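You operate a simulated robot arm through the tools that you are given. There is no shell and no other tool. Be economical: measure what you need, move in short steps, check, and stop when the job is done.

You run a simulated robot arm. Do the job below in one go: nothing can be reset, and whatever is moved stays where it is left.

JOB
Fill the milk pan to its line and warm it till it steams.
Fine: milk from the milk jug, setting 2, don't let it boil; ring off after, pan on the cork mat, jug back.
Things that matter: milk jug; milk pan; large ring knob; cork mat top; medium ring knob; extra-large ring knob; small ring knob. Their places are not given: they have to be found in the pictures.

The check looks at the end state, three seconds after you hand in, the way a careful person would. Anything else that was tipped, shoved, dropped, spilled or broken makes it a failure.

ROBOT AND FRAMES
A 6-joint arm with a two-finger parallel gripper, fixed in place. Base frame: the origin is at the foot of the arm, x ahead of it, y to its left, z up; the work surface is at about z = 910. Readings come in mm, rad, newtons and seconds.
With the tool pointing down near the work surface it reaches from about 360 to 820 mm from the base axis. Its first joint turns from -2.897 to 2.897 rad. Payload 3.91 kg.
The tool frame sits at the grasp point between the pads (the TCP): z along the fingers, y along the line on which they close. The tips reach 30 mm beyond it. The gripper opens to 110 mm. The fingers are 20 mm wide and 10 mm thick; the gripper's body (48 by 112 mm) begins 55 mm behind the TCP.
Orientation is told as [roll, pitch, yaw] about the base's x, y, z axes, in that order, counted from this pose: with the fingers straight down and closing along the base's y, the tool's x points along the base's -x, its y along +y and its z along -z.

CONTROLS
- The arm moves only by the tool arm_command. Its argument "series" is a list of rows, each a list of 2 entries, a list of its own where there are three numbers: the shift along the tool's x, y, z in mm, then the turn, a rotation vector about the tool's x, y, z in rad. In form: [[[dx, dy, dz], [rx, ry, rz]], ...]. A call has 1 to 12 rows; each row shifts and turns the commanded pose from where the row before left it, along the tool's axes as they then stand. "hand" is the closure, from 0 (fully open) to 1 (shut), set as the call begins (left out, the last holds). Rows are played at 5 a second. More than 50 mm and 0.15 rad between two rows, or a gripper value outside its range, and nothing of the call is played. Where a pose cannot be reached the arm comes as near as it can. A force on the tool above 40 N (or 10 N above the force at the start of the call, whichever is more), or a blocked arm, ends the call early, and 0.2 s more pass. Each finger travels about 45 mm/s and halts on what it meets, pressing with about 27 N; the grip force reading is that of the motor and also rises with nothing between the fingers. The clock runs only during rows and for 0.2 s after the last one: add rows that do not move to give the fingers time. The reply holds the time, the measured pose of the TCP, the force on the tool along the base axes, the opening and the grip force, in the units named above and with some noise, and new pictures: "views" is both (left out), scene, wrist or none.
- Cameras (640 x 400 px; columns grow to the right, rows downward): "scene" is fixed at [51.1, -650.4, 1521.5]; the picture's right is [0.92, -0.39, 0.00], its down [-0.15, -0.36, -0.92] and it looks along [0.36, 0.85, -0.39] (base axes); focal length 327 px, centre (320, 200). "wrist" rides on the gripper at [77, 7, -114] in the tool frame; the picture's right is [-0.09, 1.00, 0.00], its down [-0.80, -0.07, -0.59] and it looks along [-0.59, -0.05, 0.80] (tool axes); focal length 270 px, centre (320, 200).
- slide_trunk(by): slides the trunk up (or, below 0, down) by that many mm; the arm rides with it, the base frame stays. It gives what a move gives, with no picture.
- locate(camera, pixels): there is no depth. For up to 12 entries [column, row, z] of the newest picture of that camera ("zoom" is the newest enlarged one), the place [x, y] in the base frame at which the ray of that pixel passes the height z, good to about 3 mm. It takes no simulated time.
- enlarge(camera, box): a new picture of the part [left, top, right, bottom] of that camera's present view, enlarged. It takes no simulated time.
- sign_off(): hands the job in; it is judged then, once.

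Work in short steps. Measure before you move; look again where a grasp or a placing could have gone wrong, and mend it. You have 80 turns and 170 pictures in all, those below and enlarged ones among them. Open the gripper and draw the arm clear of the work before you hand the job in, unless the task says otherwise; then end with one line.

The tools are called after "Request:" by a JSON object that holds its "fn" and its "kwargs". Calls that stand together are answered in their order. arm_command: Moves the arm, as the interface text tells. Its arguments: {"type":"object","properties":{"series":{"type":"array"},"hand":{"type":"number"},"views":{"type":"string","enum":["both","scene","wrist","none"]}},"required":["series"]} The other tools are called the same way: slide_trunk (by) slides the trunk up or down; locate (camera, pixels) gives the place at which the rays of pixels pass given heights; enlarge (camera, box) takes an enlarged picture of a part of a camera's view; sign_off () hands the job in.

At the start:

```text
time: 0.0
eef_pos: [349.8, 257.3, 1305.4]
orientation: [-0.002, 0.0, 0.0]
force: [-0.3, -0.8, -1.4]
finger_gap: 110.1
grasp_force: 0.0
trunk travel left (down, up): [-575.0, 35.0]
```

scene: 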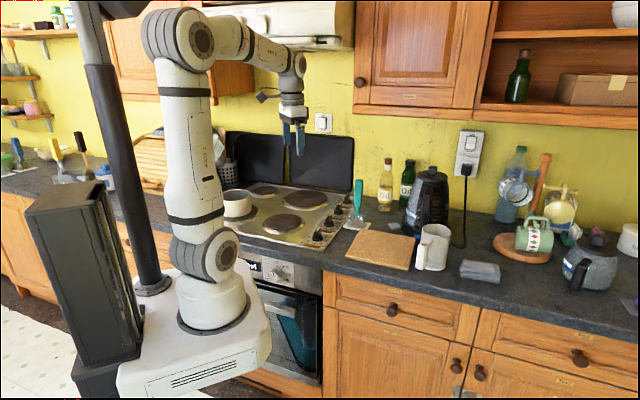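
wrist: 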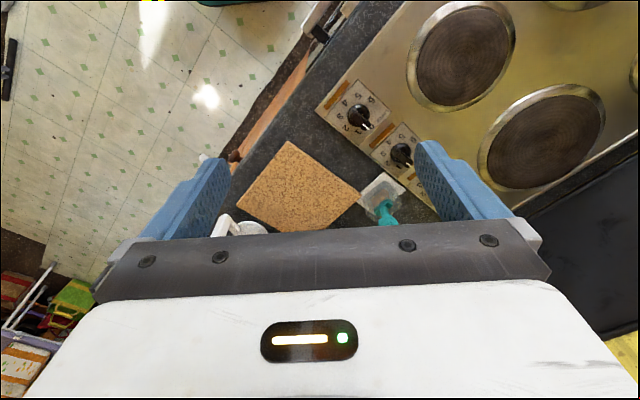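

The scene shows the pan at about (238,204), the hob knobs near (330,225), the cork mat (380,250) and the white jug (433,247). I'll enlarge the hob and jug areas to see them in detail.

Request:
{"fn": "enlarge", "kwargs": {"camera": "scene", "box": [210, 170, 370, 270]}}

Request:
{"fn": "enlarge", "kwargs": {"camera": "scene", "box": [330, 170, 490, 290]}}

Request:
{"fn": "enlarge", "kwargs": {"camera": "wrist", "box": [200, 60, 440, 240]}}

```text
4.00 times, centred on (290, 220) of scene
```

zoom: 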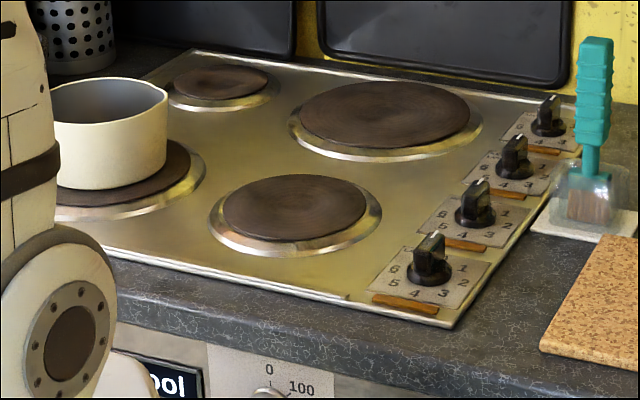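

```text
3.33 times, centred on (410, 230) of scene
```

zoom: 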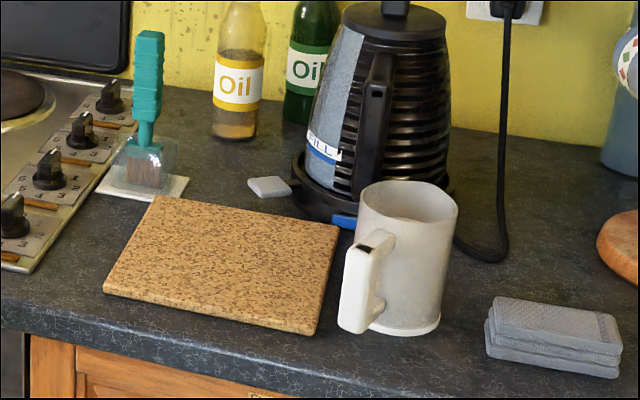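

```text
2.22 times, centred on (320, 150) of wrist
```

zoom: 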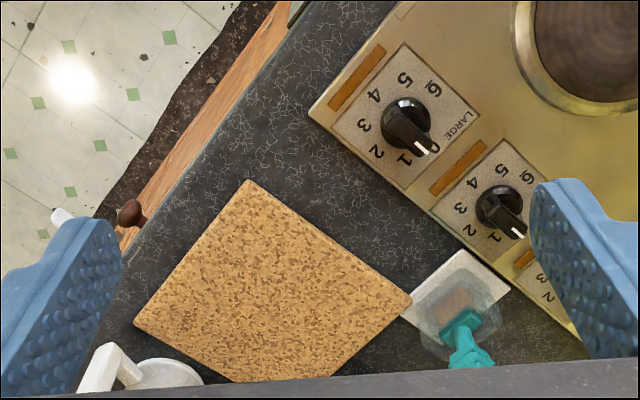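

The front knob reads "LARGE" in the wrist zoom. I'll locate ring edges, knobs, mat corners and jug on the scene picture.

Request:
{"fn": "locate", "kwargs": {"camera": "scene", "pixels": [[323, 252, 915], [283.75, 223.25, 920], [306.25, 198.25, 920], [272.5, 190.5, 920], [265.8, 221, 920], [301.5, 221, 920], [317.5, 287, 935], [261.5, 211, 920], [241, 208, 920], [317.5, 286, 915], [236, 207, 920], [252, 182, 915]]}}

Request:
{"fn": "locate", "kwargs": {"camera": "scene", "pixels": [[368, 229, 920], [431.5, 240, 920], [408, 269, 920], [345, 256, 920], [432, 265, 910], [455, 260, 910], [435, 227, 1040], [433, 269, 910], [237, 193, 990], [218, 193, 990], [251, 194, 990], [236, 189, 990]]}}

Request:
{"fn": "locate", "kwargs": {"camera": "wrist", "pixels": [[354, 110, 930], [390, 137, 930], [294, 127, 920], [354, 174, 920], [292, 203, 920], [250, 180, 920]]}}

```text
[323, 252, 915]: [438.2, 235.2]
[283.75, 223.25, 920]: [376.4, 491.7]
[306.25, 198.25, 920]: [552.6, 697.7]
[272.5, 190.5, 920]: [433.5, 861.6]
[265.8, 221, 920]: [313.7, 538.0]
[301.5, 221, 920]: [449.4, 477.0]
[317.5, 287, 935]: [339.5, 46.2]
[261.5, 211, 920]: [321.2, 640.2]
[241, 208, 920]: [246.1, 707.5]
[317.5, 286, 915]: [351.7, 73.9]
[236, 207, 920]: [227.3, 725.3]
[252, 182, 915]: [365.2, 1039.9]
```

```text
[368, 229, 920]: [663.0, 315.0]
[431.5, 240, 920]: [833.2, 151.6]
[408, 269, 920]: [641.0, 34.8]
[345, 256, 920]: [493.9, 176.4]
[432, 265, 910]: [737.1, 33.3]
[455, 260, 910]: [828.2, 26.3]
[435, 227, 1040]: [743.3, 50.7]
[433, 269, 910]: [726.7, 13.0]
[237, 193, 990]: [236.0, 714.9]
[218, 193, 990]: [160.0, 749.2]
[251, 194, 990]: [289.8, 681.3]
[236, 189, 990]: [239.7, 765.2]
```

```text
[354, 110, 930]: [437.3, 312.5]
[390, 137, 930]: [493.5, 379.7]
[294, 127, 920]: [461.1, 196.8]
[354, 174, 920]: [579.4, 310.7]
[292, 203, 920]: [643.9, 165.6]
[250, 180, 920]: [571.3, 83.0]
```

Some of my pixel conversions were off; I'll redo the mat and knobs with corrected pixels in both cameras.

Request:
{"fn": "locate", "kwargs": {"camera": "wrist", "pixels": [[288, 141, 920], [360.5, 195, 920], [237, 206, 920], [360.5, 116, 920], [402, 153.6, 920], [363, 120, 945], [405, 157, 945], [320, 95, 915]]}}

Request:
{"fn": "locate", "kwargs": {"camera": "scene", "pixels": [[360.5, 229, 920], [416, 238.4, 920], [408.5, 270, 920], [345, 257, 920], [317.5, 237.5, 920], [328.8, 224, 920], [338.7, 213, 920], [347, 202, 920], [432, 269, 910], [436, 230, 1040], [447, 227, 1040]]}}

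Request:
{"fn": "enlarge", "kwargs": {"camera": "scene", "box": [400, 210, 480, 280]}}

```text
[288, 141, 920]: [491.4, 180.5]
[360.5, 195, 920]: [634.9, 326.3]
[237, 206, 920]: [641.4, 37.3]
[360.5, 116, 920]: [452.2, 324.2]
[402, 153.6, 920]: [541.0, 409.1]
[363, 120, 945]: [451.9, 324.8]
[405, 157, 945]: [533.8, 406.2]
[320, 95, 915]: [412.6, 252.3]
```

```text
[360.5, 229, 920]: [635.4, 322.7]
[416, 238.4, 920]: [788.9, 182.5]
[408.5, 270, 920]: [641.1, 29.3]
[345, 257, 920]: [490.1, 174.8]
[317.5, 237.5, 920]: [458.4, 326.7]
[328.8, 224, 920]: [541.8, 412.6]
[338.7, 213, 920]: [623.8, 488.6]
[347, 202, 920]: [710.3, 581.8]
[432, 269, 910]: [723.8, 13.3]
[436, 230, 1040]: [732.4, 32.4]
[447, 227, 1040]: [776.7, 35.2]
```

```text
5.71 times, centred on (440, 245) of scene
```

zoom: 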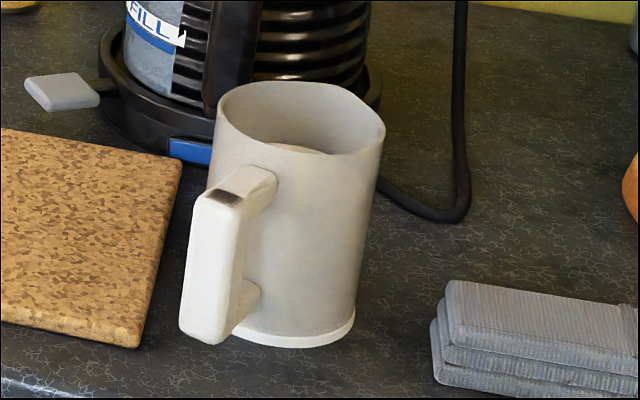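

Mat centre ≈ (639,179), z 920; knobs along (456,325), (541,411), (625,489), (710,582); pan around (240,710). Next I swing the wrist camera towards the hob to read labels, ring sizes and the pan handle.

Request:
{"fn": "arm_command", "kwargs": {"series": [[[20, 40, 0], [0, 0, 0]], [[20, 40, 0], [0, 0, 0]], [[20, 40, 0], [0, 0, 0]], [[20, 40, 0], [0, 0, 0]], [[20, 40, 0], [0, 0, 0]], [[0, 0, 0], [0, 0, -0.14]], [[0, 0, 0], [0, 0, -0.14]], [[0, 0, 0], [0, 0, -0.14]], [[0, 0, 0], [0, 0, -0.14]], [[0, 0, 0], [0, 0, -0.14]], [[0, 0, 0], [0, 0, -0.14]], [[0, 0, 0], [0, 0, -0.14]]]}}

```text
time: 2.6
eef_pos: [251.9, 455.6, 1305.5]
orientation: [0.0, 0.0, 0.983]
force: [-0.1, 0.0, -0.6]
finger_gap: 110.2
grasp_force: 0.0
trunk travel left (down, up): [-575.0, 35.0]
```

scene: 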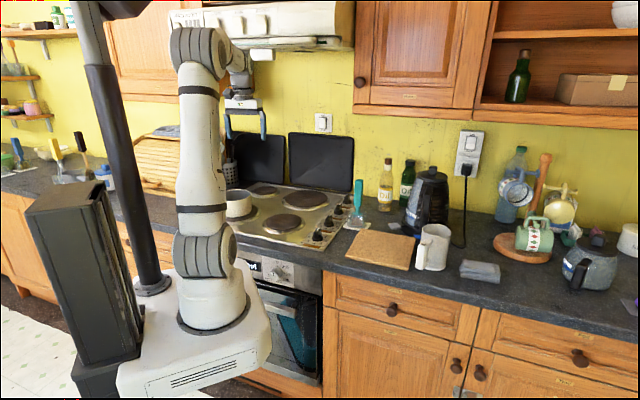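
wrist: 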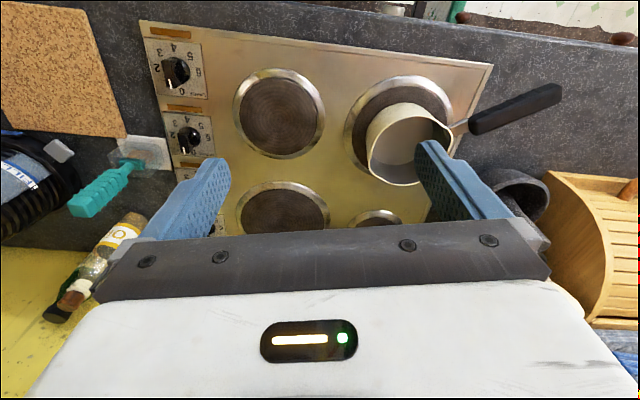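

The pan's black handle points to the upper right at (535,105). I enlarge the knobs and the pan.

Request:
{"fn": "enlarge", "kwargs": {"camera": "wrist", "box": [130, 20, 290, 120]}}

Request:
{"fn": "enlarge", "kwargs": {"camera": "wrist", "box": [330, 60, 570, 210]}}

Request:
{"fn": "enlarge", "kwargs": {"camera": "wrist", "box": [140, 90, 240, 240]}}

```text
4.00 times, centred on (210, 70) of wrist
```

zoom: 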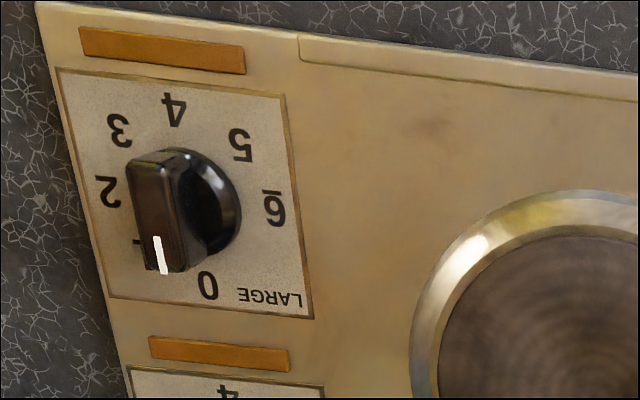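

```text
2.67 times, centred on (450, 135) of wrist
```

zoom: 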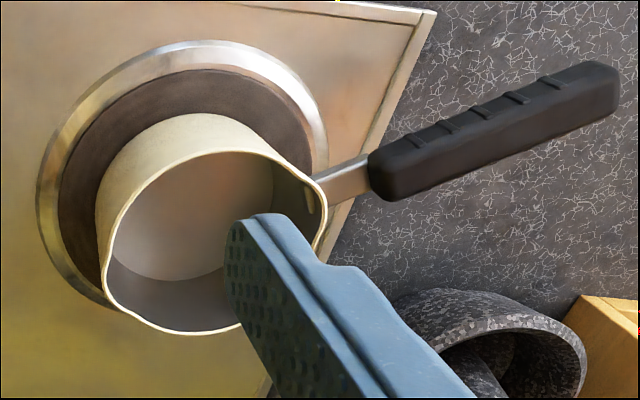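

```text
2.67 times, centred on (190, 165) of wrist
```

zoom: 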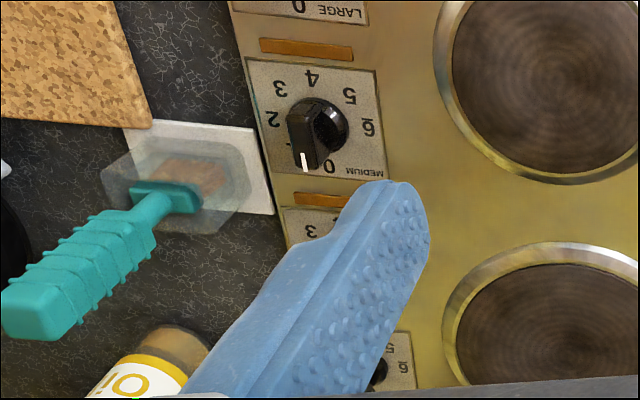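

The front knob is LARGE and the second MEDIUM; knobs stand at 0, with 2 clockwise. Now I measure ring sizes (to tell which ring the pan stands on), the pan and handle, and the dial geometry.

Request:
{"fn": "locate", "kwargs": {"camera": "wrist", "pixels": [[233, 110, 918], [325, 112, 918], [345, 140, 918], [452, 120, 918], [410, 185, 990], [369, 145, 990], [450, 130, 990], [472, 128, 975], [560, 92, 990], [415, 102, 990], [392, 173, 925]]}}

Request:
{"fn": "locate", "kwargs": {"camera": "wrist", "pixels": [[182, 91.5, 918], [173.3, 47.5, 918], [157, 67.5, 918], [198.8, 72.5, 918], [179, 70, 918], [169, 65, 945], [170, 86, 945], [165, 60, 945]]}}

```text
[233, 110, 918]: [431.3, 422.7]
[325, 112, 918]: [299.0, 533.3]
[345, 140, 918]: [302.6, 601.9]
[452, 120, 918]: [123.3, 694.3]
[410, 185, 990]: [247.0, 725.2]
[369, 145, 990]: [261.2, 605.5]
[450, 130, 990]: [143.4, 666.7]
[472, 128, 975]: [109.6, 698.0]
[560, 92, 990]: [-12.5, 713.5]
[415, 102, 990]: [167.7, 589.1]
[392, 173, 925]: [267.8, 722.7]
```

```text
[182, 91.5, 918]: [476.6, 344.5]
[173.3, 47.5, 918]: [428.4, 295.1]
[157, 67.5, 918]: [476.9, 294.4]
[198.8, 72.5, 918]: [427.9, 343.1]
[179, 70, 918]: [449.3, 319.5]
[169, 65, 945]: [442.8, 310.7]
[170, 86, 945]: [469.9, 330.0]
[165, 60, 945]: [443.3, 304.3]
```

Dial centre is ≈ (452,319), 45° per step: 0 faces (+x,+y) and 2 is 90° clockwise. The ring under the pan is ~200 mm across against ~172 mm for the other front one, so the pan is on LARGE. I move closer over the pan to measure it.

Request:
{"fn": "arm_command", "kwargs": {"series": [[[-10, 36, 15], [0, 0, 0]], [[-10, 36, 15], [0, 0, 0]], [[-10, 36, 15], [0, 0, 0]], [[-10, 36, 15], [0, 0, 0]], [[0, 0, 0], [0, 0, 0]]], "views": "wrist"}}

Request:
{"fn": "enlarge", "kwargs": {"camera": "wrist", "box": [220, 60, 460, 210]}}

Request:
{"fn": "enlarge", "kwargs": {"camera": "scene", "box": [200, 170, 280, 220]}}

```text
time: 3.8
eef_pos: [151.3, 570.1, 1242.6]
orientation: [-0.001, 0.001, 0.978]
force: [-0.3, -0.1, 1.2]
finger_gap: 110.0
grasp_force: 0.0
trunk travel left (down, up): [-575.0, 35.0]
```

wrist: 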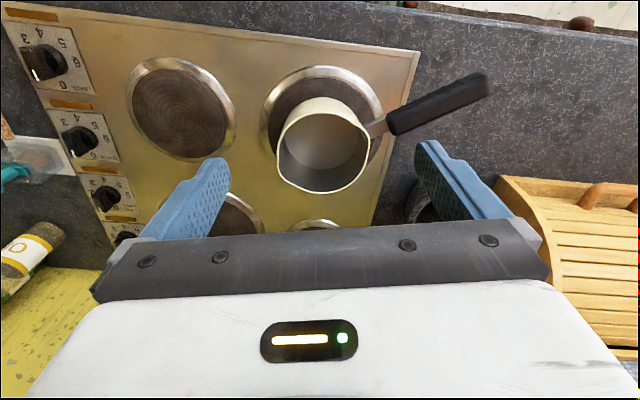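

```text
2.67 times, centred on (340, 135) of wrist
```

zoom: 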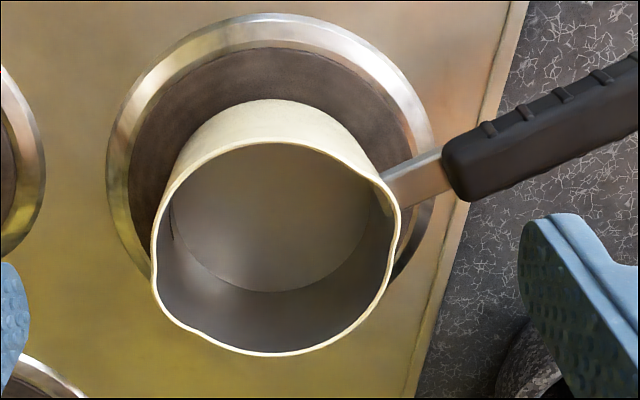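

```text
8.00 times, centred on (240, 195) of scene
```

zoom: 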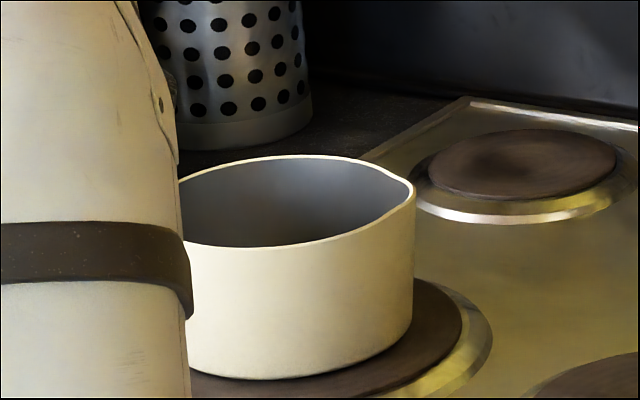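

The pan has a spout on each side and a tiny mark on the inside wall near (260,157). I enlarge for the fill line and measure the ring, rim and handle.

Request:
{"fn": "enlarge", "kwargs": {"camera": "wrist", "box": [268, 105, 388, 200]}}

Request:
{"fn": "locate", "kwargs": {"camera": "wrist", "pixels": [[277, 162, 1000], [370, 142, 1000], [322, 113, 1000], [322, 193, 1000], [261, 125, 918], [382, 130, 918], [323, 66, 918], [324, 172, 922], [320, 168, 922], [320, 113, 922], [388, 124, 990], [488, 82, 990]]}}

Request:
{"fn": "locate", "kwargs": {"camera": "scene", "pixels": [[235, 217.3, 922], [251.7, 195, 1000], [240, 200.6, 1000], [240, 189.4, 1000], [251.6, 209, 922], [235, 200.6, 1000], [235, 200.6, 990]]}}

```text
4.21 times, centred on (328, 152) of wrist
```

zoom: 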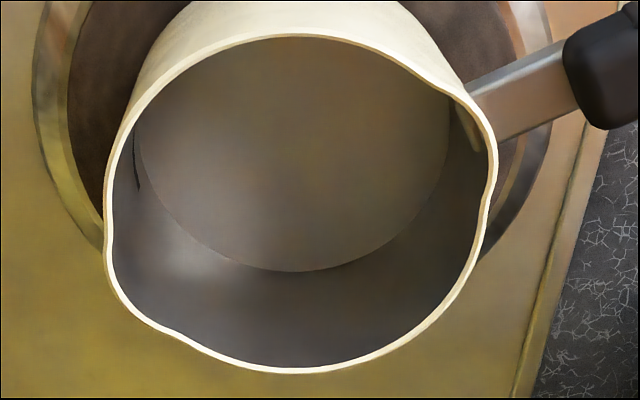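

```text
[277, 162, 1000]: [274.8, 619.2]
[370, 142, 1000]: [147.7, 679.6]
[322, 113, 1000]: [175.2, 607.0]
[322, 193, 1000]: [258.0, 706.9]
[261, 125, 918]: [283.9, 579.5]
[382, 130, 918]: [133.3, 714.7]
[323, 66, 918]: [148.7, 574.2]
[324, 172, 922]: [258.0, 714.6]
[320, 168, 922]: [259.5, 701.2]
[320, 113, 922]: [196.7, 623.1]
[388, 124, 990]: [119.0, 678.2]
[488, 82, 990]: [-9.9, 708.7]
```

```text
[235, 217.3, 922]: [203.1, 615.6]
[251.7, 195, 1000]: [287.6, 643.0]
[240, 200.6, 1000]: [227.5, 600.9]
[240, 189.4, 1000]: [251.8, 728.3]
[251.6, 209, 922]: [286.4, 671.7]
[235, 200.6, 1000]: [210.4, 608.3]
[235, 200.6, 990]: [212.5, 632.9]
```

Pan centre ≈ (215,655), rim z ≈ 1000, diameter ~135; the handle runs from (119,678) to (-10,709). Now I go look at the jug from above, turning the yaw back and travelling at height.

Request:
{"fn": "arm_command", "kwargs": {"series": [[[0, 0, 0], [0, 0, 0.14]], [[0, 0, 0], [0, 0, 0.14]], [[0, 0, 0], [0, 0, 0.14]], [[0, 0, 0], [0, 0, 0.14]], [[0, 0, 0], [0, 0, 0.14]], [[0, 0, 0], [0, 0, 0.14]], [[0, 0, 0], [0, 0, 0.14]], [[-31, -36, 0], [0, 0, 0]], [[-31, -36, 0], [0, 0, 0]], [[-31, -36, 0], [0, 0, 0]], [[-31, -36, 0], [0, 0, 0]], [[-31, -36, 0], [0, 0, 0]]], "views": "none"}}

Request:
{"fn": "arm_command", "kwargs": {"series": [[[-29, -36, 0], [0, 0, 0]], [[-29, -36, 0], [0, 0, 0]], [[-29, -36, 0], [0, 0, 0]], [[-29, -36, 0], [0, 0, 0]], [[-29, -36, 0], [0, 0, 0]], [[-29, -36, 0], [0, 0, 0]], [[-29, -36, 0], [0, 0, 0]], [[-29, -36, 0], [0, 0, 0]], [[-29, -36, 0], [0, 0, 0]], [[-29, -36, 0], [0, 0, 0]], [[0, 0, 0], [0, 0, 0]]]}}

```text
time: 6.4
eef_pos: [310.6, 388.2, 1242.4]
orientation: [0.002, 0.0, 0.001]
force: [1.1, -1.2, -0.4]
finger_gap: 110.0
grasp_force: 0.1
trunk travel left (down, up): [-575.0, 35.0]
```

```text
time: 8.8
eef_pos: [595.5, 27.2, 1247.7]
orientation: [-0.001, 0.0, 0.003]
force: [-0.2, 0.2, -0.4]
finger_gap: 110.1
grasp_force: 0.2
trunk travel left (down, up): [-575.0, 35.0]
```

scene: 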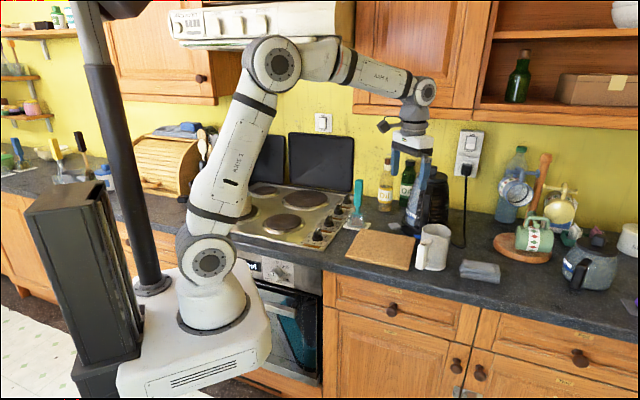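
wrist: 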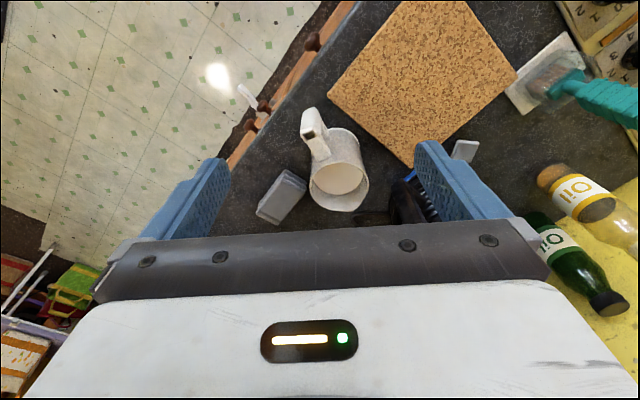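

Request:
{"fn": "enlarge", "kwargs": {"camera": "wrist", "box": [240, 90, 440, 230]}}

Request:
{"fn": "enlarge", "kwargs": {"camera": "scene", "box": [390, 150, 490, 280]}}

```text
2.86 times, centred on (340, 160) of wrist
```

zoom: 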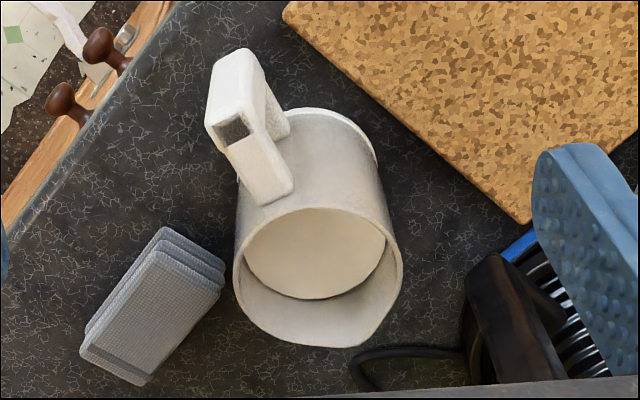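

```text
3.08 times, centred on (440, 215) of scene
```

zoom: 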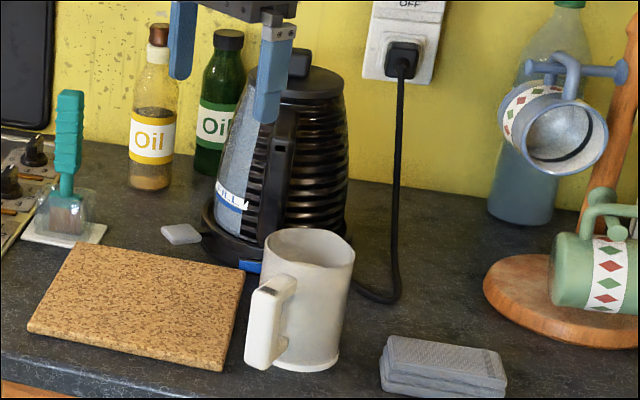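

The milk is visible in the jug; the handle points towards the arm and the spout is on the far side. I triangulate rim, handle, base and kettle.

Request:
{"fn": "locate", "kwargs": {"camera": "wrist", "pixels": [[339.3, 187, 1030], [339.3, 187, 1050], [339.3, 187, 1070], [309, 135.5, 1030], [311, 122, 1030], [310.5, 209, 1040], [359, 207, 1040], [320.8, 156.5, 1040], [366, 160, 1040], [364, 145, 912], [340, 178, 1020]]}}

Request:
{"fn": "locate", "kwargs": {"camera": "scene", "pixels": [[437, 231.5, 1030], [437, 231.5, 1050], [437, 231.5, 1070], [430, 241, 1030], [426, 244, 1030], [423, 269, 930], [421.9, 268.5, 940], [436, 270.5, 912], [440, 269, 912], [451.5, 231, 1050], [422, 231, 1050]]}}

```text
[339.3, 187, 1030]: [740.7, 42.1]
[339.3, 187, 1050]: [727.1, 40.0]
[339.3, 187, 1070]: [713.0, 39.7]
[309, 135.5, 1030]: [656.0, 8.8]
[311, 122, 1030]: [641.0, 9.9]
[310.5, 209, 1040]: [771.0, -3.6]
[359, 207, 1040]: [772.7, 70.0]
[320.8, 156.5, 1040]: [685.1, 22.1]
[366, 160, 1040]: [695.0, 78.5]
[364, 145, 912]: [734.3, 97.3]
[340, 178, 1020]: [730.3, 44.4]
```

```text
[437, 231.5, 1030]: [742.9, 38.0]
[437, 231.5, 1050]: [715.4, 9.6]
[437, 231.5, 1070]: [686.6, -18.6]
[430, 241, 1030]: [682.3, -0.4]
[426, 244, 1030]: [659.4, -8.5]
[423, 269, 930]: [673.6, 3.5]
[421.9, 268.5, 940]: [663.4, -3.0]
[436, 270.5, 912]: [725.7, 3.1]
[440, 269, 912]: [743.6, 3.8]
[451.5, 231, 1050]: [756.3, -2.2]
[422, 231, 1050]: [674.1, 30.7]
```

Jug: axis ≈ (742,40), rim z ≈ 1030, ~87 mm wide, handle at azimuth ≈ 205° and spout ≈ 25°. I check the kettle's location for finger clearance.

Request:
{"fn": "locate", "kwargs": {"camera": "scene", "pixels": [[402.7, 223, 915], [448, 226, 915], [421, 237, 915], [433, 170, 1120], [427, 185, 1090], [425, 196, 1060], [424, 186, 1090], [460.7, 213, 912]]}}

Request:
{"fn": "locate", "kwargs": {"camera": "wrist", "pixels": [[391, 183, 1060], [391, 183, 1090], [406, 200, 1090], [400, 180, 930], [353, 219, 915], [369, 212, 915], [282, 191, 935], [307, 178, 935]]}}

Request:
{"fn": "enlarge", "kwargs": {"camera": "wrist", "box": [330, 150, 450, 235]}}

```text
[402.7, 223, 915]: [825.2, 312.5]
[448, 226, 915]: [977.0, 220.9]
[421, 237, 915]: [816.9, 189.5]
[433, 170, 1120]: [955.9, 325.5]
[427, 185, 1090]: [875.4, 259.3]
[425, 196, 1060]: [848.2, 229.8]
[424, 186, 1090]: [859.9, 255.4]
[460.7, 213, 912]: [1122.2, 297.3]
```

```text
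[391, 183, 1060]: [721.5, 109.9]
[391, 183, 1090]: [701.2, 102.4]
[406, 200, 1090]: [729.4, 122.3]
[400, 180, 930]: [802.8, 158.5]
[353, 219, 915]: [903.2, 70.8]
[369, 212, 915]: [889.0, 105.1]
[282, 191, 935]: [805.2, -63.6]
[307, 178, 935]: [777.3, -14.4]
```

```text
4.71 times, centred on (390, 192) of wrist
```

zoom: 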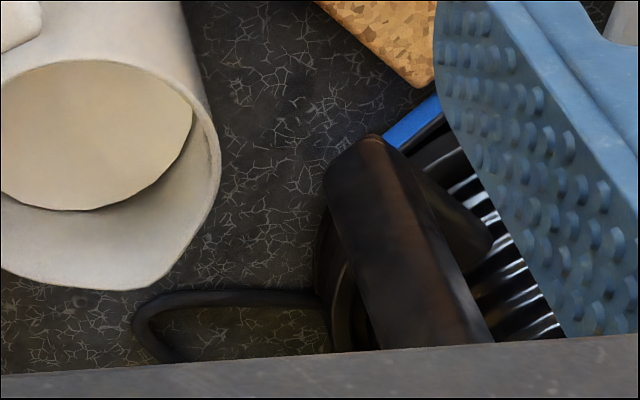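

Kettle handle is >90 mm from where the left finger goes; the grey cloth top (~935) stays below the fingertips. I move above the jug, yaw 25°, so the fingers close across the handle–spout line.

Request:
{"fn": "arm_command", "kwargs": {"series": [[[-36.6, 3.2, 29], [0, 0, 0]], [[-36.6, 3.2, 29], [0, 0, 0]], [[-36.6, 3.2, 29], [0, 0, 0]], [[-36.6, 3.2, 29], [0, 0, 0]], [[0, 0, 0], [0, 0, -0.145]], [[0, 0, 0], [0, 0, -0.145]], [[0, 0, 0], [0, 0, -0.146]], [[0, 0, 0], [0, 0, 0]]]}}

Request:
{"fn": "enlarge", "kwargs": {"camera": "wrist", "box": [210, 40, 430, 220]}}

```text
time: 10.6
eef_pos: [744.8, 43.3, 1128.7]
orientation: [0.0, -0.001, 0.438]
force: [-0.5, 0.3, 0.7]
finger_gap: 109.9
grasp_force: 0.1
trunk travel left (down, up): [-575.0, 35.0]
```

scene: 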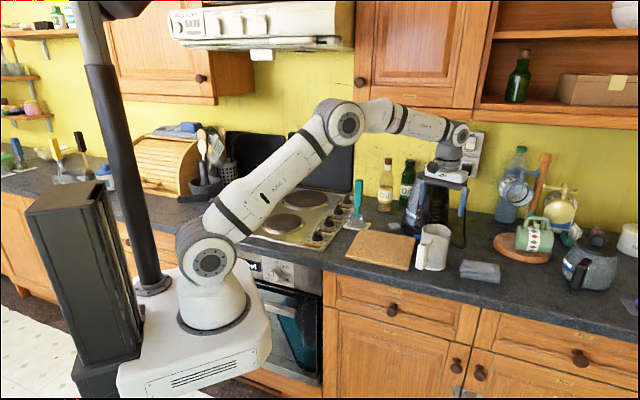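
wrist: 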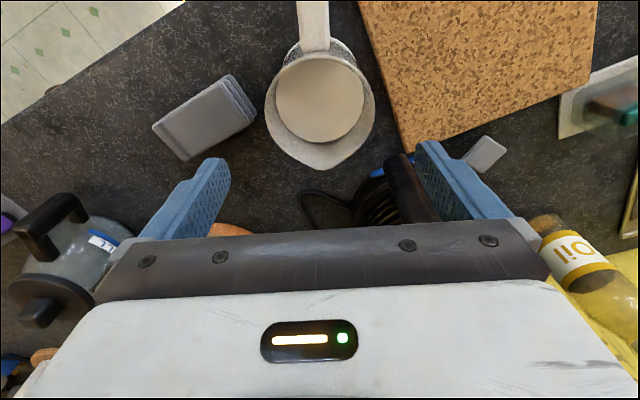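

```text
2.22 times, centred on (320, 130) of wrist
```

zoom: 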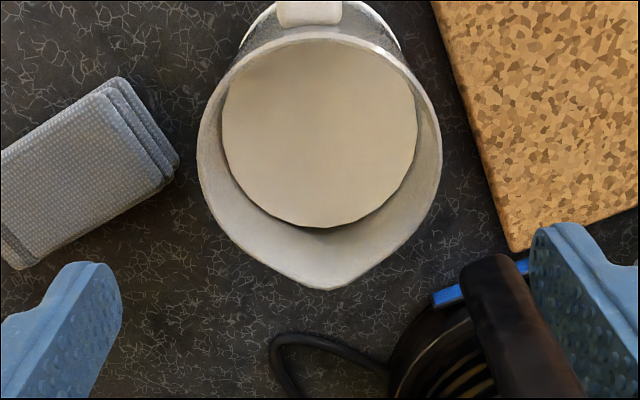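

The jug is well aligned with the tool (handle at the top, spout at the bottom of the picture). I locate rim edges to centre the grasp.

Request:
{"fn": "locate", "kwargs": {"camera": "wrist", "pixels": [[264.6, 112, 1030], [375, 112, 1030], [322, 56, 1030], [324, 169.5, 1030], [320, 112, 1030], [310, 42, 1030], [260, 105, 935], [270, 125, 935], [388, 155, 1090], [364, 100, 990]]}}

```text
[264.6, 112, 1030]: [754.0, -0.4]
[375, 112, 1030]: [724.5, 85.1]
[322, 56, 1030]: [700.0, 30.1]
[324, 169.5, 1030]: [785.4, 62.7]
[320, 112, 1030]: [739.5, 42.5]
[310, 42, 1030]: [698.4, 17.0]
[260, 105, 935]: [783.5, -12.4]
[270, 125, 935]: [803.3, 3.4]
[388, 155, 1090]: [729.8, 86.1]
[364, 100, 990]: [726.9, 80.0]
```

Centre is (739,42), width ≈ 90 mm against 110 opening. I descend to z ≈ 985 with a small correction.

Request:
{"fn": "arm_command", "kwargs": {"series": [[[5.8, 1.3, 0], [0, 0, 0]], [[0, 0, 30], [0, 0, 0]], [[0, 0, 30], [0, 0, 0]], [[0, 0, 30], [0, 0, 0]], [[0, 0, 25], [0, 0, 0]], [[0, 0, 20], [0, 0, 0]], [[0, 0, 9], [0, 0, 0]], [[0, 0, 0], [0, 0, 0]]]}}

```text
time: 12.4
eef_pos: [740.5, 42.6, 986.2]
orientation: [-0.001, -0.001, 0.436]
force: [1.1, 0.4, -0.1]
finger_gap: 109.8
grasp_force: 0.1
trunk travel left (down, up): [-575.0, 35.0]
```

scene: 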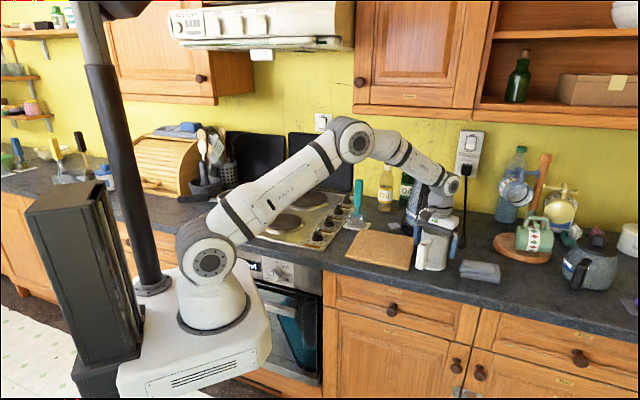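
wrist: 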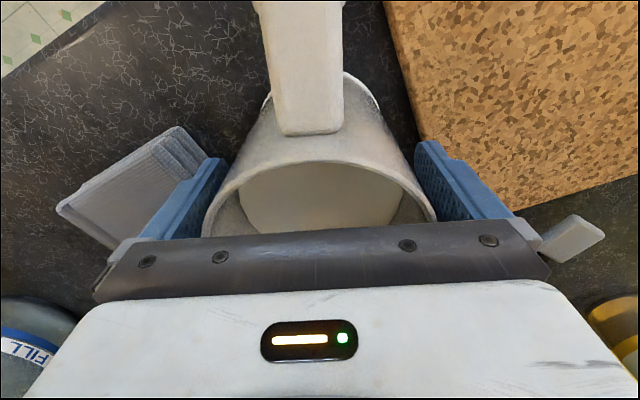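

The fingers straddle the body evenly. I close and check the grip.

Request:
{"fn": "arm_command", "kwargs": {"series": [[[0, 0, 0], [0, 0, 0]], [[0, 0, 0], [0, 0, 0]], [[0, 0, 0], [0, 0, 0]], [[0, 0, 0], [0, 0, 0]], [[0, 0, 0], [0, 0, 0]]], "hand": 1, "views": "wrist"}}

Request:
{"fn": "arm_command", "kwargs": {"series": [[[0, 0, -10], [0, 0, 0]], [[0, 0, -15], [0, 0, 0]], [[0, 0, 0], [0, 0, 0]], [[0, 0, 0], [0, 0, 0]]]}}

```text
time: 13.6
eef_pos: [741.3, 42.5, 985.9]
orientation: [-0.001, -0.001, 0.437]
force: [-1.4, -0.8, -0.5]
finger_gap: 83.7
grasp_force: 27.2
trunk travel left (down, up): [-575.0, 35.0]
```

wrist: 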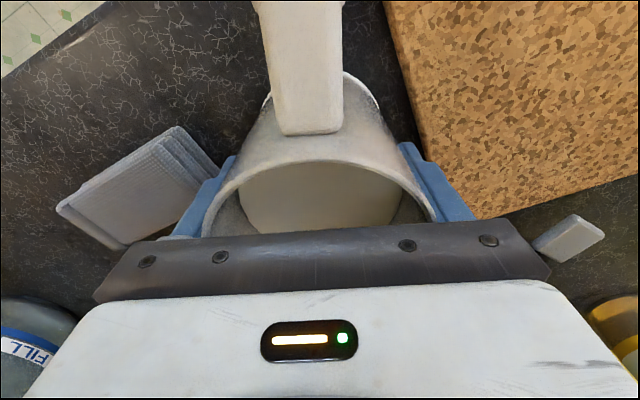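

```text
time: 14.6
eef_pos: [740.9, 40.7, 1010.4]
orientation: [0.001, 0.001, 0.437]
force: [-0.5, 0.2, -5.4]
finger_gap: 83.9
grasp_force: 27.0
trunk travel left (down, up): [-575.0, 35.0]
```

scene: 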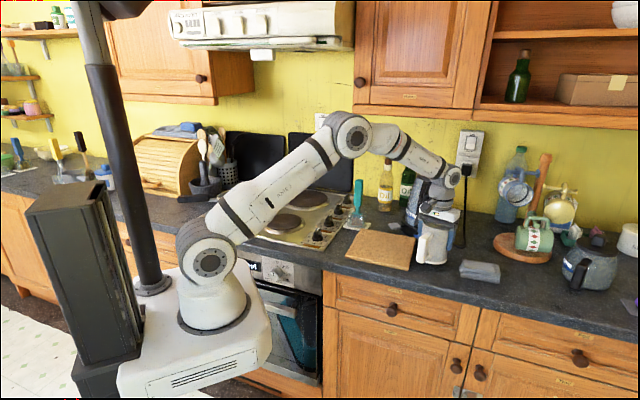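
wrist: 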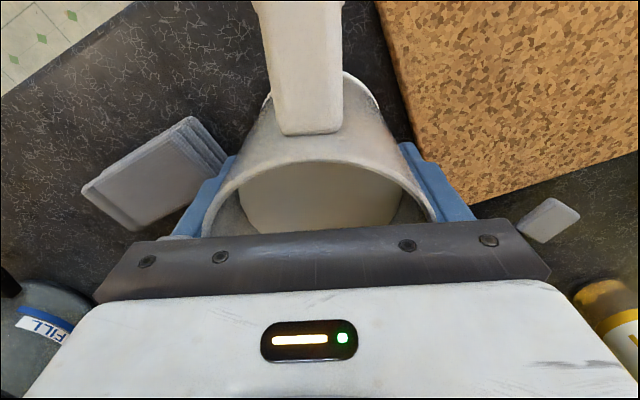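

Jug is held (≈5 N, gap 83.9). I lift it to ≈1130 and carry it level and gently towards the pan.

Request:
{"fn": "arm_command", "kwargs": {"series": [[[0, 0, -25], [0, 0, 0]], [[0, 0, -35], [0, 0, 0]], [[0, 0, -35], [0, 0, 0]], [[0, 0, -25], [0, 0, 0]], [[5.83, 20.64, 0], [0, 0, 0]], [[9.83, 34.64, 0], [0, 0, 0]], [[9.83, 34.64, 0], [0, 0, 0]], [[9.83, 34.64, 0], [0, 0, 0]], [[9.83, 34.64, 0], [0, 0, 0]], [[9.83, 34.64, 0], [0, 0, 0]], [[9.83, 34.64, 0], [0, 0, 0]], [[9.83, 34.64, 0], [0, 0, 0]]], "views": "scene"}}

Request:
{"fn": "arm_command", "kwargs": {"series": [[[9.83, 34.64, 0], [0, 0, 0]], [[9.83, 34.64, 0], [0, 0, 0]], [[9.83, 34.64, 0], [0, 0, 0]], [[9.83, 34.64, 0], [0, 0, 0]], [[9.83, 34.64, 0], [0, 0, 0]], [[9.83, 34.64, 0], [0, 0, 0]], [[9.83, 34.64, 0], [0, 0, 0]], [[9.83, 34.64, 0], [0, 0, 0]], [[9.83, 34.64, 0], [0, 0, 0]], [[9.83, 34.64, 0], [0, 0, 0]], [[5, 18, 0], [0, 0, 0]], [[0, 0, 0], [0, 0, 0]]], "views": "scene"}}

```text
time: 17.2
eef_pos: [558.5, 248.1, 1132.9]
orientation: [-0.001, 0.0, 0.436]
force: [-0.7, 0.4, -6.0]
finger_gap: 83.4
grasp_force: 27.0
trunk travel left (down, up): [-575.0, 35.0]
```

scene: 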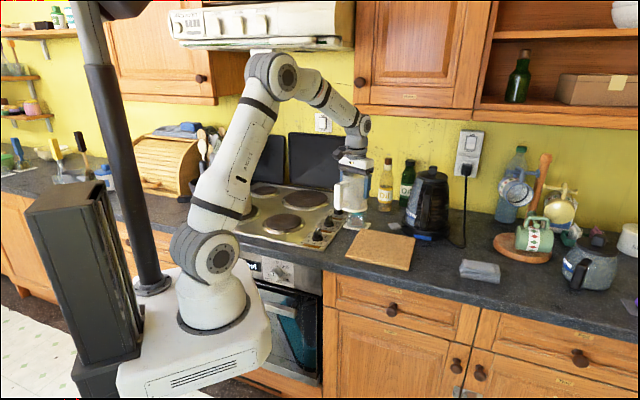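

```text
time: 19.8
eef_pos: [314.3, 538.4, 1132.0]
orientation: [0.001, 0.0, 0.435]
force: [0.4, -0.1, -5.8]
finger_gap: 83.5
grasp_force: 26.9
trunk travel left (down, up): [-575.0, 35.0]
```

scene: 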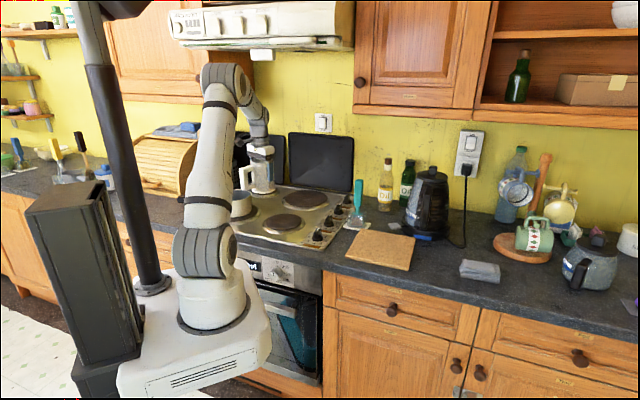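

Level carry went well. Now I turn the yaw to −45° so the spout will point along the counter, then look.

Request:
{"fn": "arm_command", "kwargs": {"series": [[[0, 0, 0], [0, 0, 0.1358]], [[0, 0, 0], [0, 0, 0.1358]], [[0, 0, 0], [0, 0, 0.1358]], [[0, 0, 0], [0, 0, 0.1358]], [[0, 0, 0], [0, 0, 0.1358]], [[0, 0, 0], [0, 0, 0.1358]], [[0, 0, 0], [0, 0, 0.1358]], [[0, 0, 0], [0, 0, 0.1358]], [[0, 0, 0], [0, 0, 0.1358]], [[0, 0, 0], [0, 0, 0]]]}}

```text
time: 22.0
eef_pos: [312.3, 535.8, 1130.9]
orientation: [0.001, 0.0, -0.786]
force: [0.6, -0.1, -5.4]
finger_gap: 83.3
grasp_force: 27.6
trunk travel left (down, up): [-575.0, 35.0]
```

scene: 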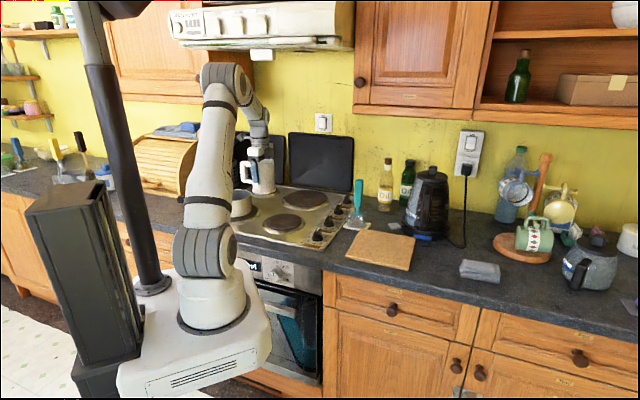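
wrist: 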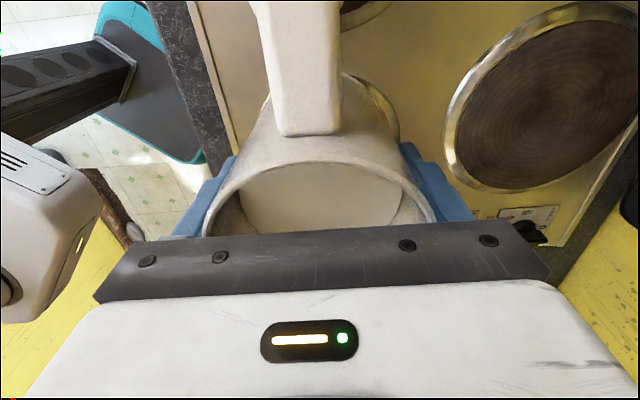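

Orientation reached without trouble. Now I move over to the pan (TCP ≈ (175,694,1100)), jug base ~1025 stays above the pan rim.

Request:
{"fn": "arm_command", "kwargs": {"series": [[[25, 2.6, 3], [0, 0, 0]], [[35, 2.6, 5], [0, 0, 0]], [[35, 2.6, 5], [0, 0, 0]], [[35, 2.6, 5], [0, 0, 0]], [[35, 2.6, 5], [0, 0, 0]], [[30, 2.5, 5], [0, 0, 0]], [[14, 0, 3], [0, 0, 0]], [[0, 0, 0], [0, 0, 0]]]}}

Request:
{"fn": "enlarge", "kwargs": {"camera": "scene", "box": [200, 120, 300, 230]}}

```text
time: 23.8
eef_pos: [174.7, 693.2, 1098.6]
orientation: [0.001, 0.0, -0.786]
force: [1.0, 0.1, -4.7]
finger_gap: 83.5
grasp_force: 26.8
trunk travel left (down, up): [-575.0, 35.0]
```

scene: 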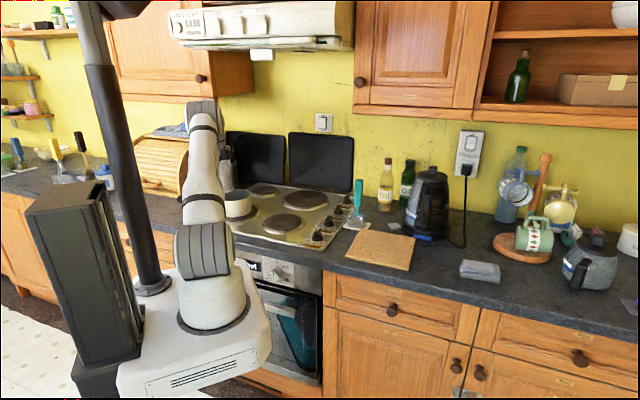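
wrist: 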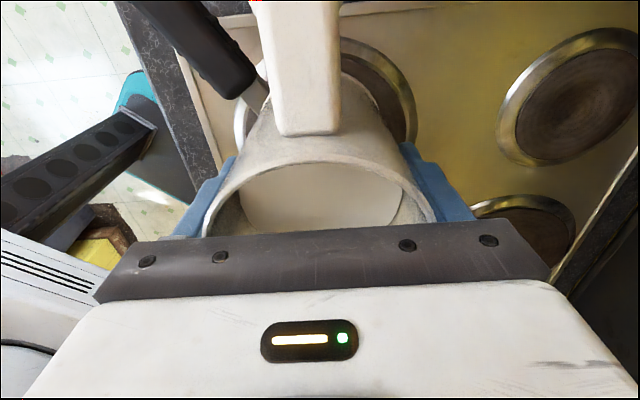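

```text
3.64 times, centred on (250, 175) of scene
```

zoom: 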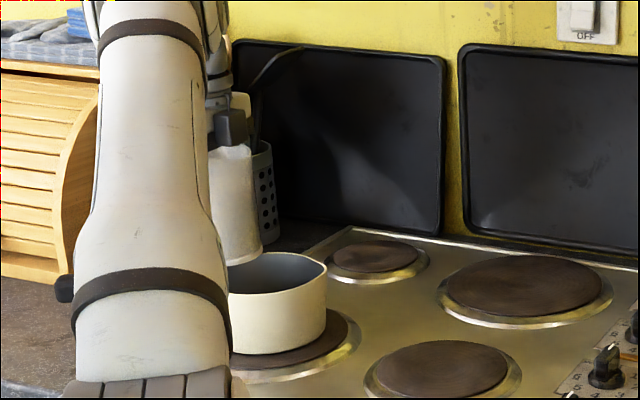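

Positioned with the pan below (pan handle visible at (190,40) wrist). I tilt about the lip by 0.5 rad in slow steps (no flow expected yet).

Request:
{"fn": "arm_command", "kwargs": {"series": [[[4.26, 0, -4.82], [0, 0.1, 0]], [[4.26, 0, -4.82], [0, 0.1, 0]], [[4.26, 0, -4.82], [0, 0.1, 0]], [[4.26, 0, -4.82], [0, 0.1, 0]], [[4.26, 0, -4.82], [0, 0.1, 0]], [[0, 0, 0], [0, 0, 0]]]}}

Request:
{"fn": "enlarge", "kwargs": {"camera": "scene", "box": [200, 120, 300, 230]}}

```text
time: 25.2
eef_pos: [161.7, 706.2, 1126.4]
orientation: [-0.002, 0.5, -0.787]
force: [-0.5, 0.6, -5.4]
finger_gap: 83.4
grasp_force: 26.7
trunk travel left (down, up): [-575.0, 35.0]
```

scene: 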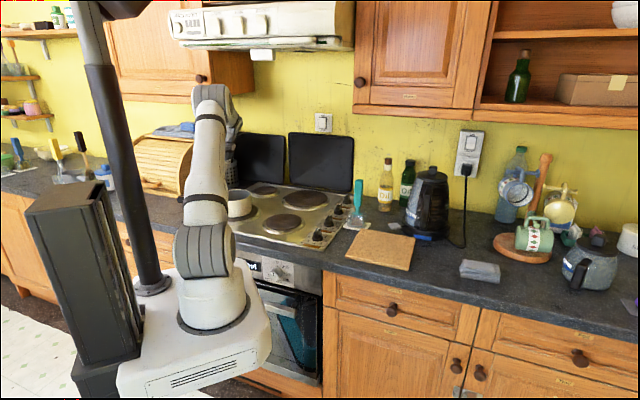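
wrist: 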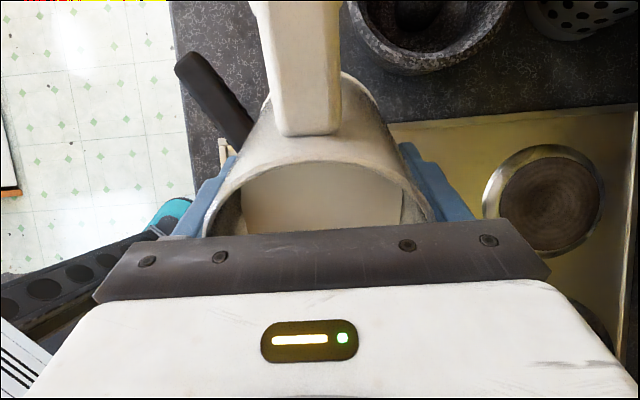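

```text
3.64 times, centred on (250, 175) of scene
```

zoom: 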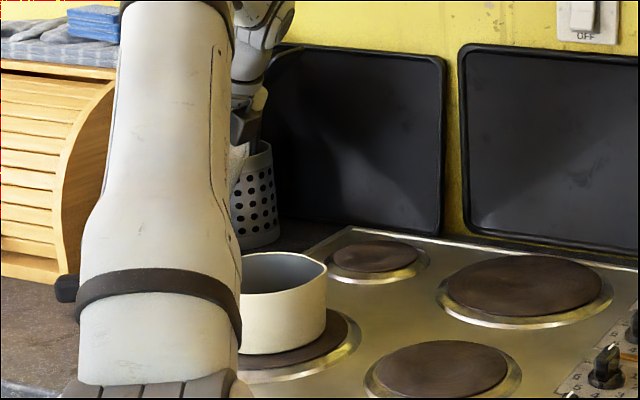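

No flow yet; lip at about (206,662,1144). I tilt to 0.7 rad while lowering the lip to ~1104, then pause and watch the weight and pan.

Request:
{"fn": "arm_command", "kwargs": {"series": [[[-5.3, 0, 12.7], [0, 0.1, 0]], [[-7.0, 0, 11.7], [0, 0.1, 0]], [[0, 0, 0], [0, 0, 0]], [[0, 0, 0], [0, 0, 0]], [[0, 0, 0], [0, 0, 0]]]}}

Request:
{"fn": "enlarge", "kwargs": {"camera": "scene", "box": [220, 130, 290, 220]}}

Request:
{"fn": "enlarge", "kwargs": {"camera": "wrist", "box": [190, 60, 450, 250]}}

```text
time: 26.4
eef_pos: [161.7, 707.4, 1100.0]
orientation: [-0.001, 0.701, -0.785]
force: [-0.1, -0.2, -5.6]
finger_gap: 83.2
grasp_force: 26.9
trunk travel left (down, up): [-575.0, 35.0]
```

scene: 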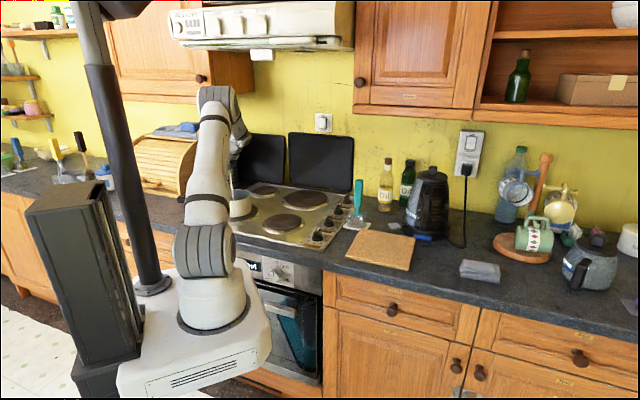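
wrist: 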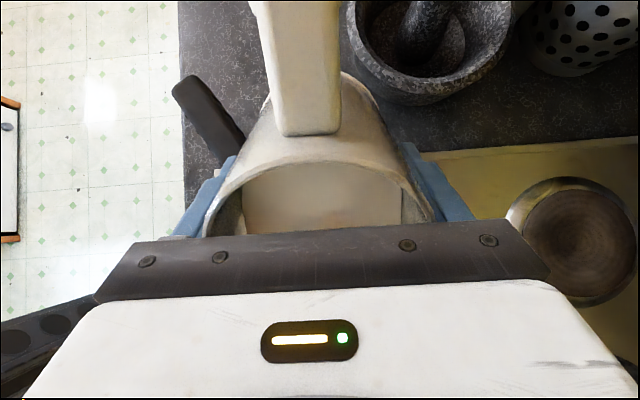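

```text
4.44 times, centred on (255, 175) of scene
```

zoom: 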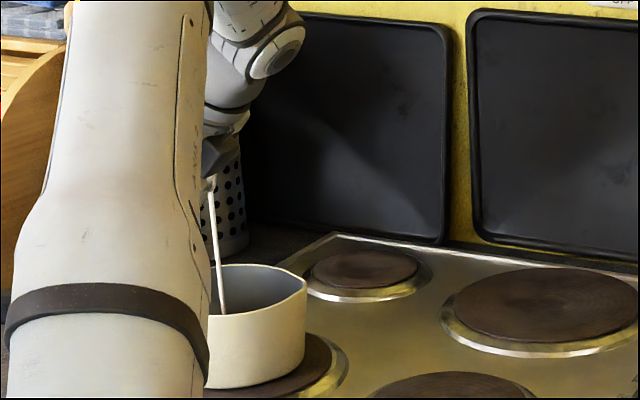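

```text
2.11 times, centred on (320, 155) of wrist
```

zoom: 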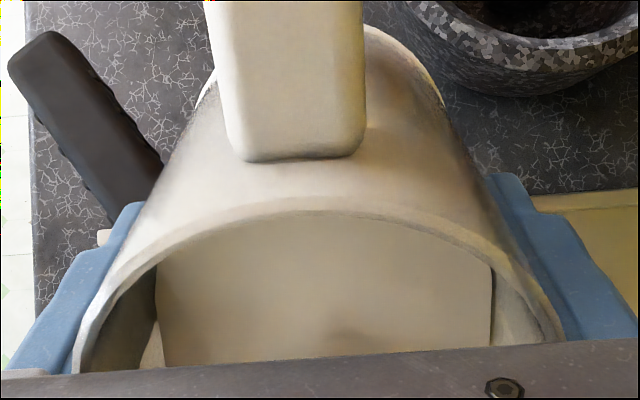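

Milk is flowing: a thin stream lands inside the pan (zoom (215,180)→(225,310)). I let it drain at this tilt and watch.

Request:
{"fn": "arm_command", "kwargs": {"series": [[[0, 0, 0], [0, 0, 0]], [[0, 0, 0], [0, 0, 0]], [[0, 0, 0], [0, 0, 0]], [[0, 0, 0], [0, 0, 0]], [[0, 0, 0], [0, 0, 0]]], "views": "none"}}

Request:
{"fn": "enlarge", "kwargs": {"camera": "scene", "box": [225, 155, 275, 215]}}

```text
time: 27.6
eef_pos: [161.0, 708.2, 1100.7]
orientation: [0.0, 0.699, -0.786]
force: [0.0, -0.4, -5.2]
finger_gap: 83.5
grasp_force: 26.5
trunk travel left (down, up): [-575.0, 35.0]
```

```text
6.67 times, centred on (250, 185) of scene
```

zoom: 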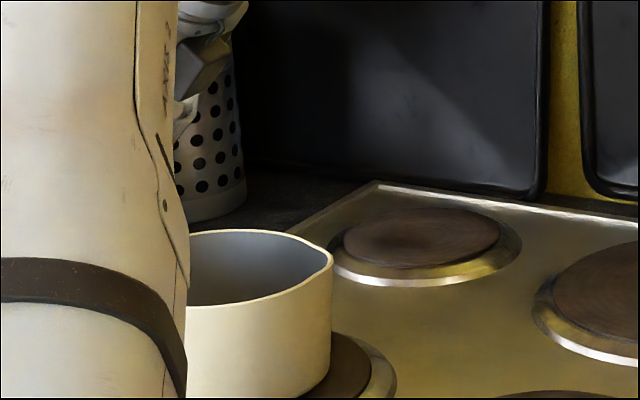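

The stream stopped at this tilt, as expected. I tip another 0.2 rad with the lip lowered to ~1085, and check.

Request:
{"fn": "arm_command", "kwargs": {"series": [[[-2.2, 0, 2.8], [0, 0.1, 0]], [[0, 0, 0], [0, 0, 0]], [[0, 0, 0], [0, 0, 0]], [[0, 0, 0], [0, 0, 0]], [[-2.9, 0, 2.2], [0, 0.1, 0]], [[0, 0, 0], [0, 0, 0]]], "views": "none"}}

Request:
{"fn": "enlarge", "kwargs": {"camera": "scene", "box": [225, 155, 275, 215]}}

Request:
{"fn": "arm_command", "kwargs": {"series": [[[0, 0, 0], [0, 0, 0]], [[0, 0, 0], [0, 0, 0]], [[0, 0, 0], [0, 0, 0]], [[0, 0, 0], [0, 0, 0]], [[0, 0, 0], [0, 0, 0]], [[0, 0, 0], [0, 0, 0]]], "views": "wrist"}}

Request:
{"fn": "enlarge", "kwargs": {"camera": "scene", "box": [225, 155, 275, 215]}}

```text
time: 29.0
eef_pos: [162.5, 707.9, 1091.7]
orientation: [0.001, 0.9, -0.785]
force: [0.1, 0.3, -4.0]
finger_gap: 83.5
grasp_force: 26.6
trunk travel left (down, up): [-575.0, 35.0]
```

```text
6.67 times, centred on (250, 185) of scene
```

zoom: 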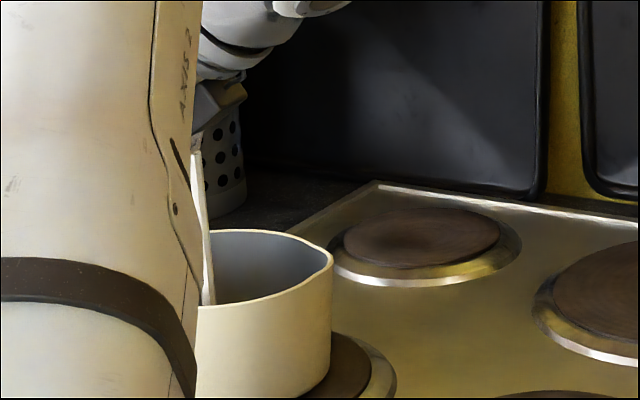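

```text
time: 30.4
eef_pos: [162.4, 707.1, 1092.5]
orientation: [0.0, 0.899, -0.785]
force: [0.4, 0.1, -4.4]
finger_gap: 83.6
grasp_force: 27.3
trunk travel left (down, up): [-575.0, 35.0]
```

wrist: 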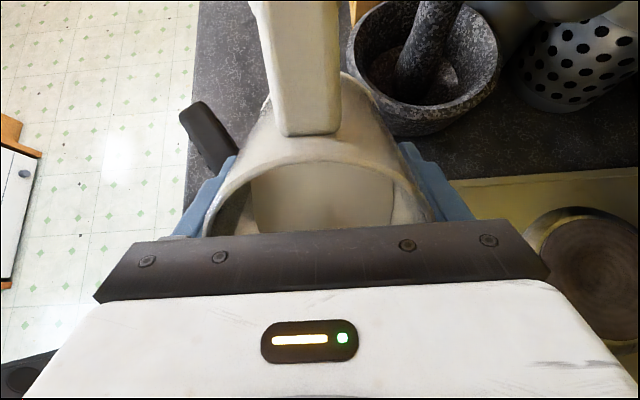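

```text
6.67 times, centred on (250, 185) of scene
```

zoom: 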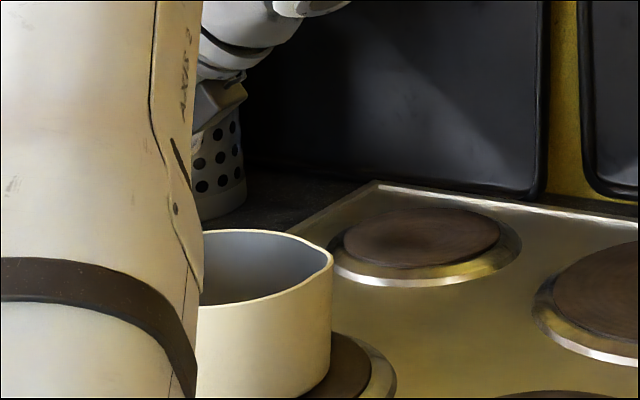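

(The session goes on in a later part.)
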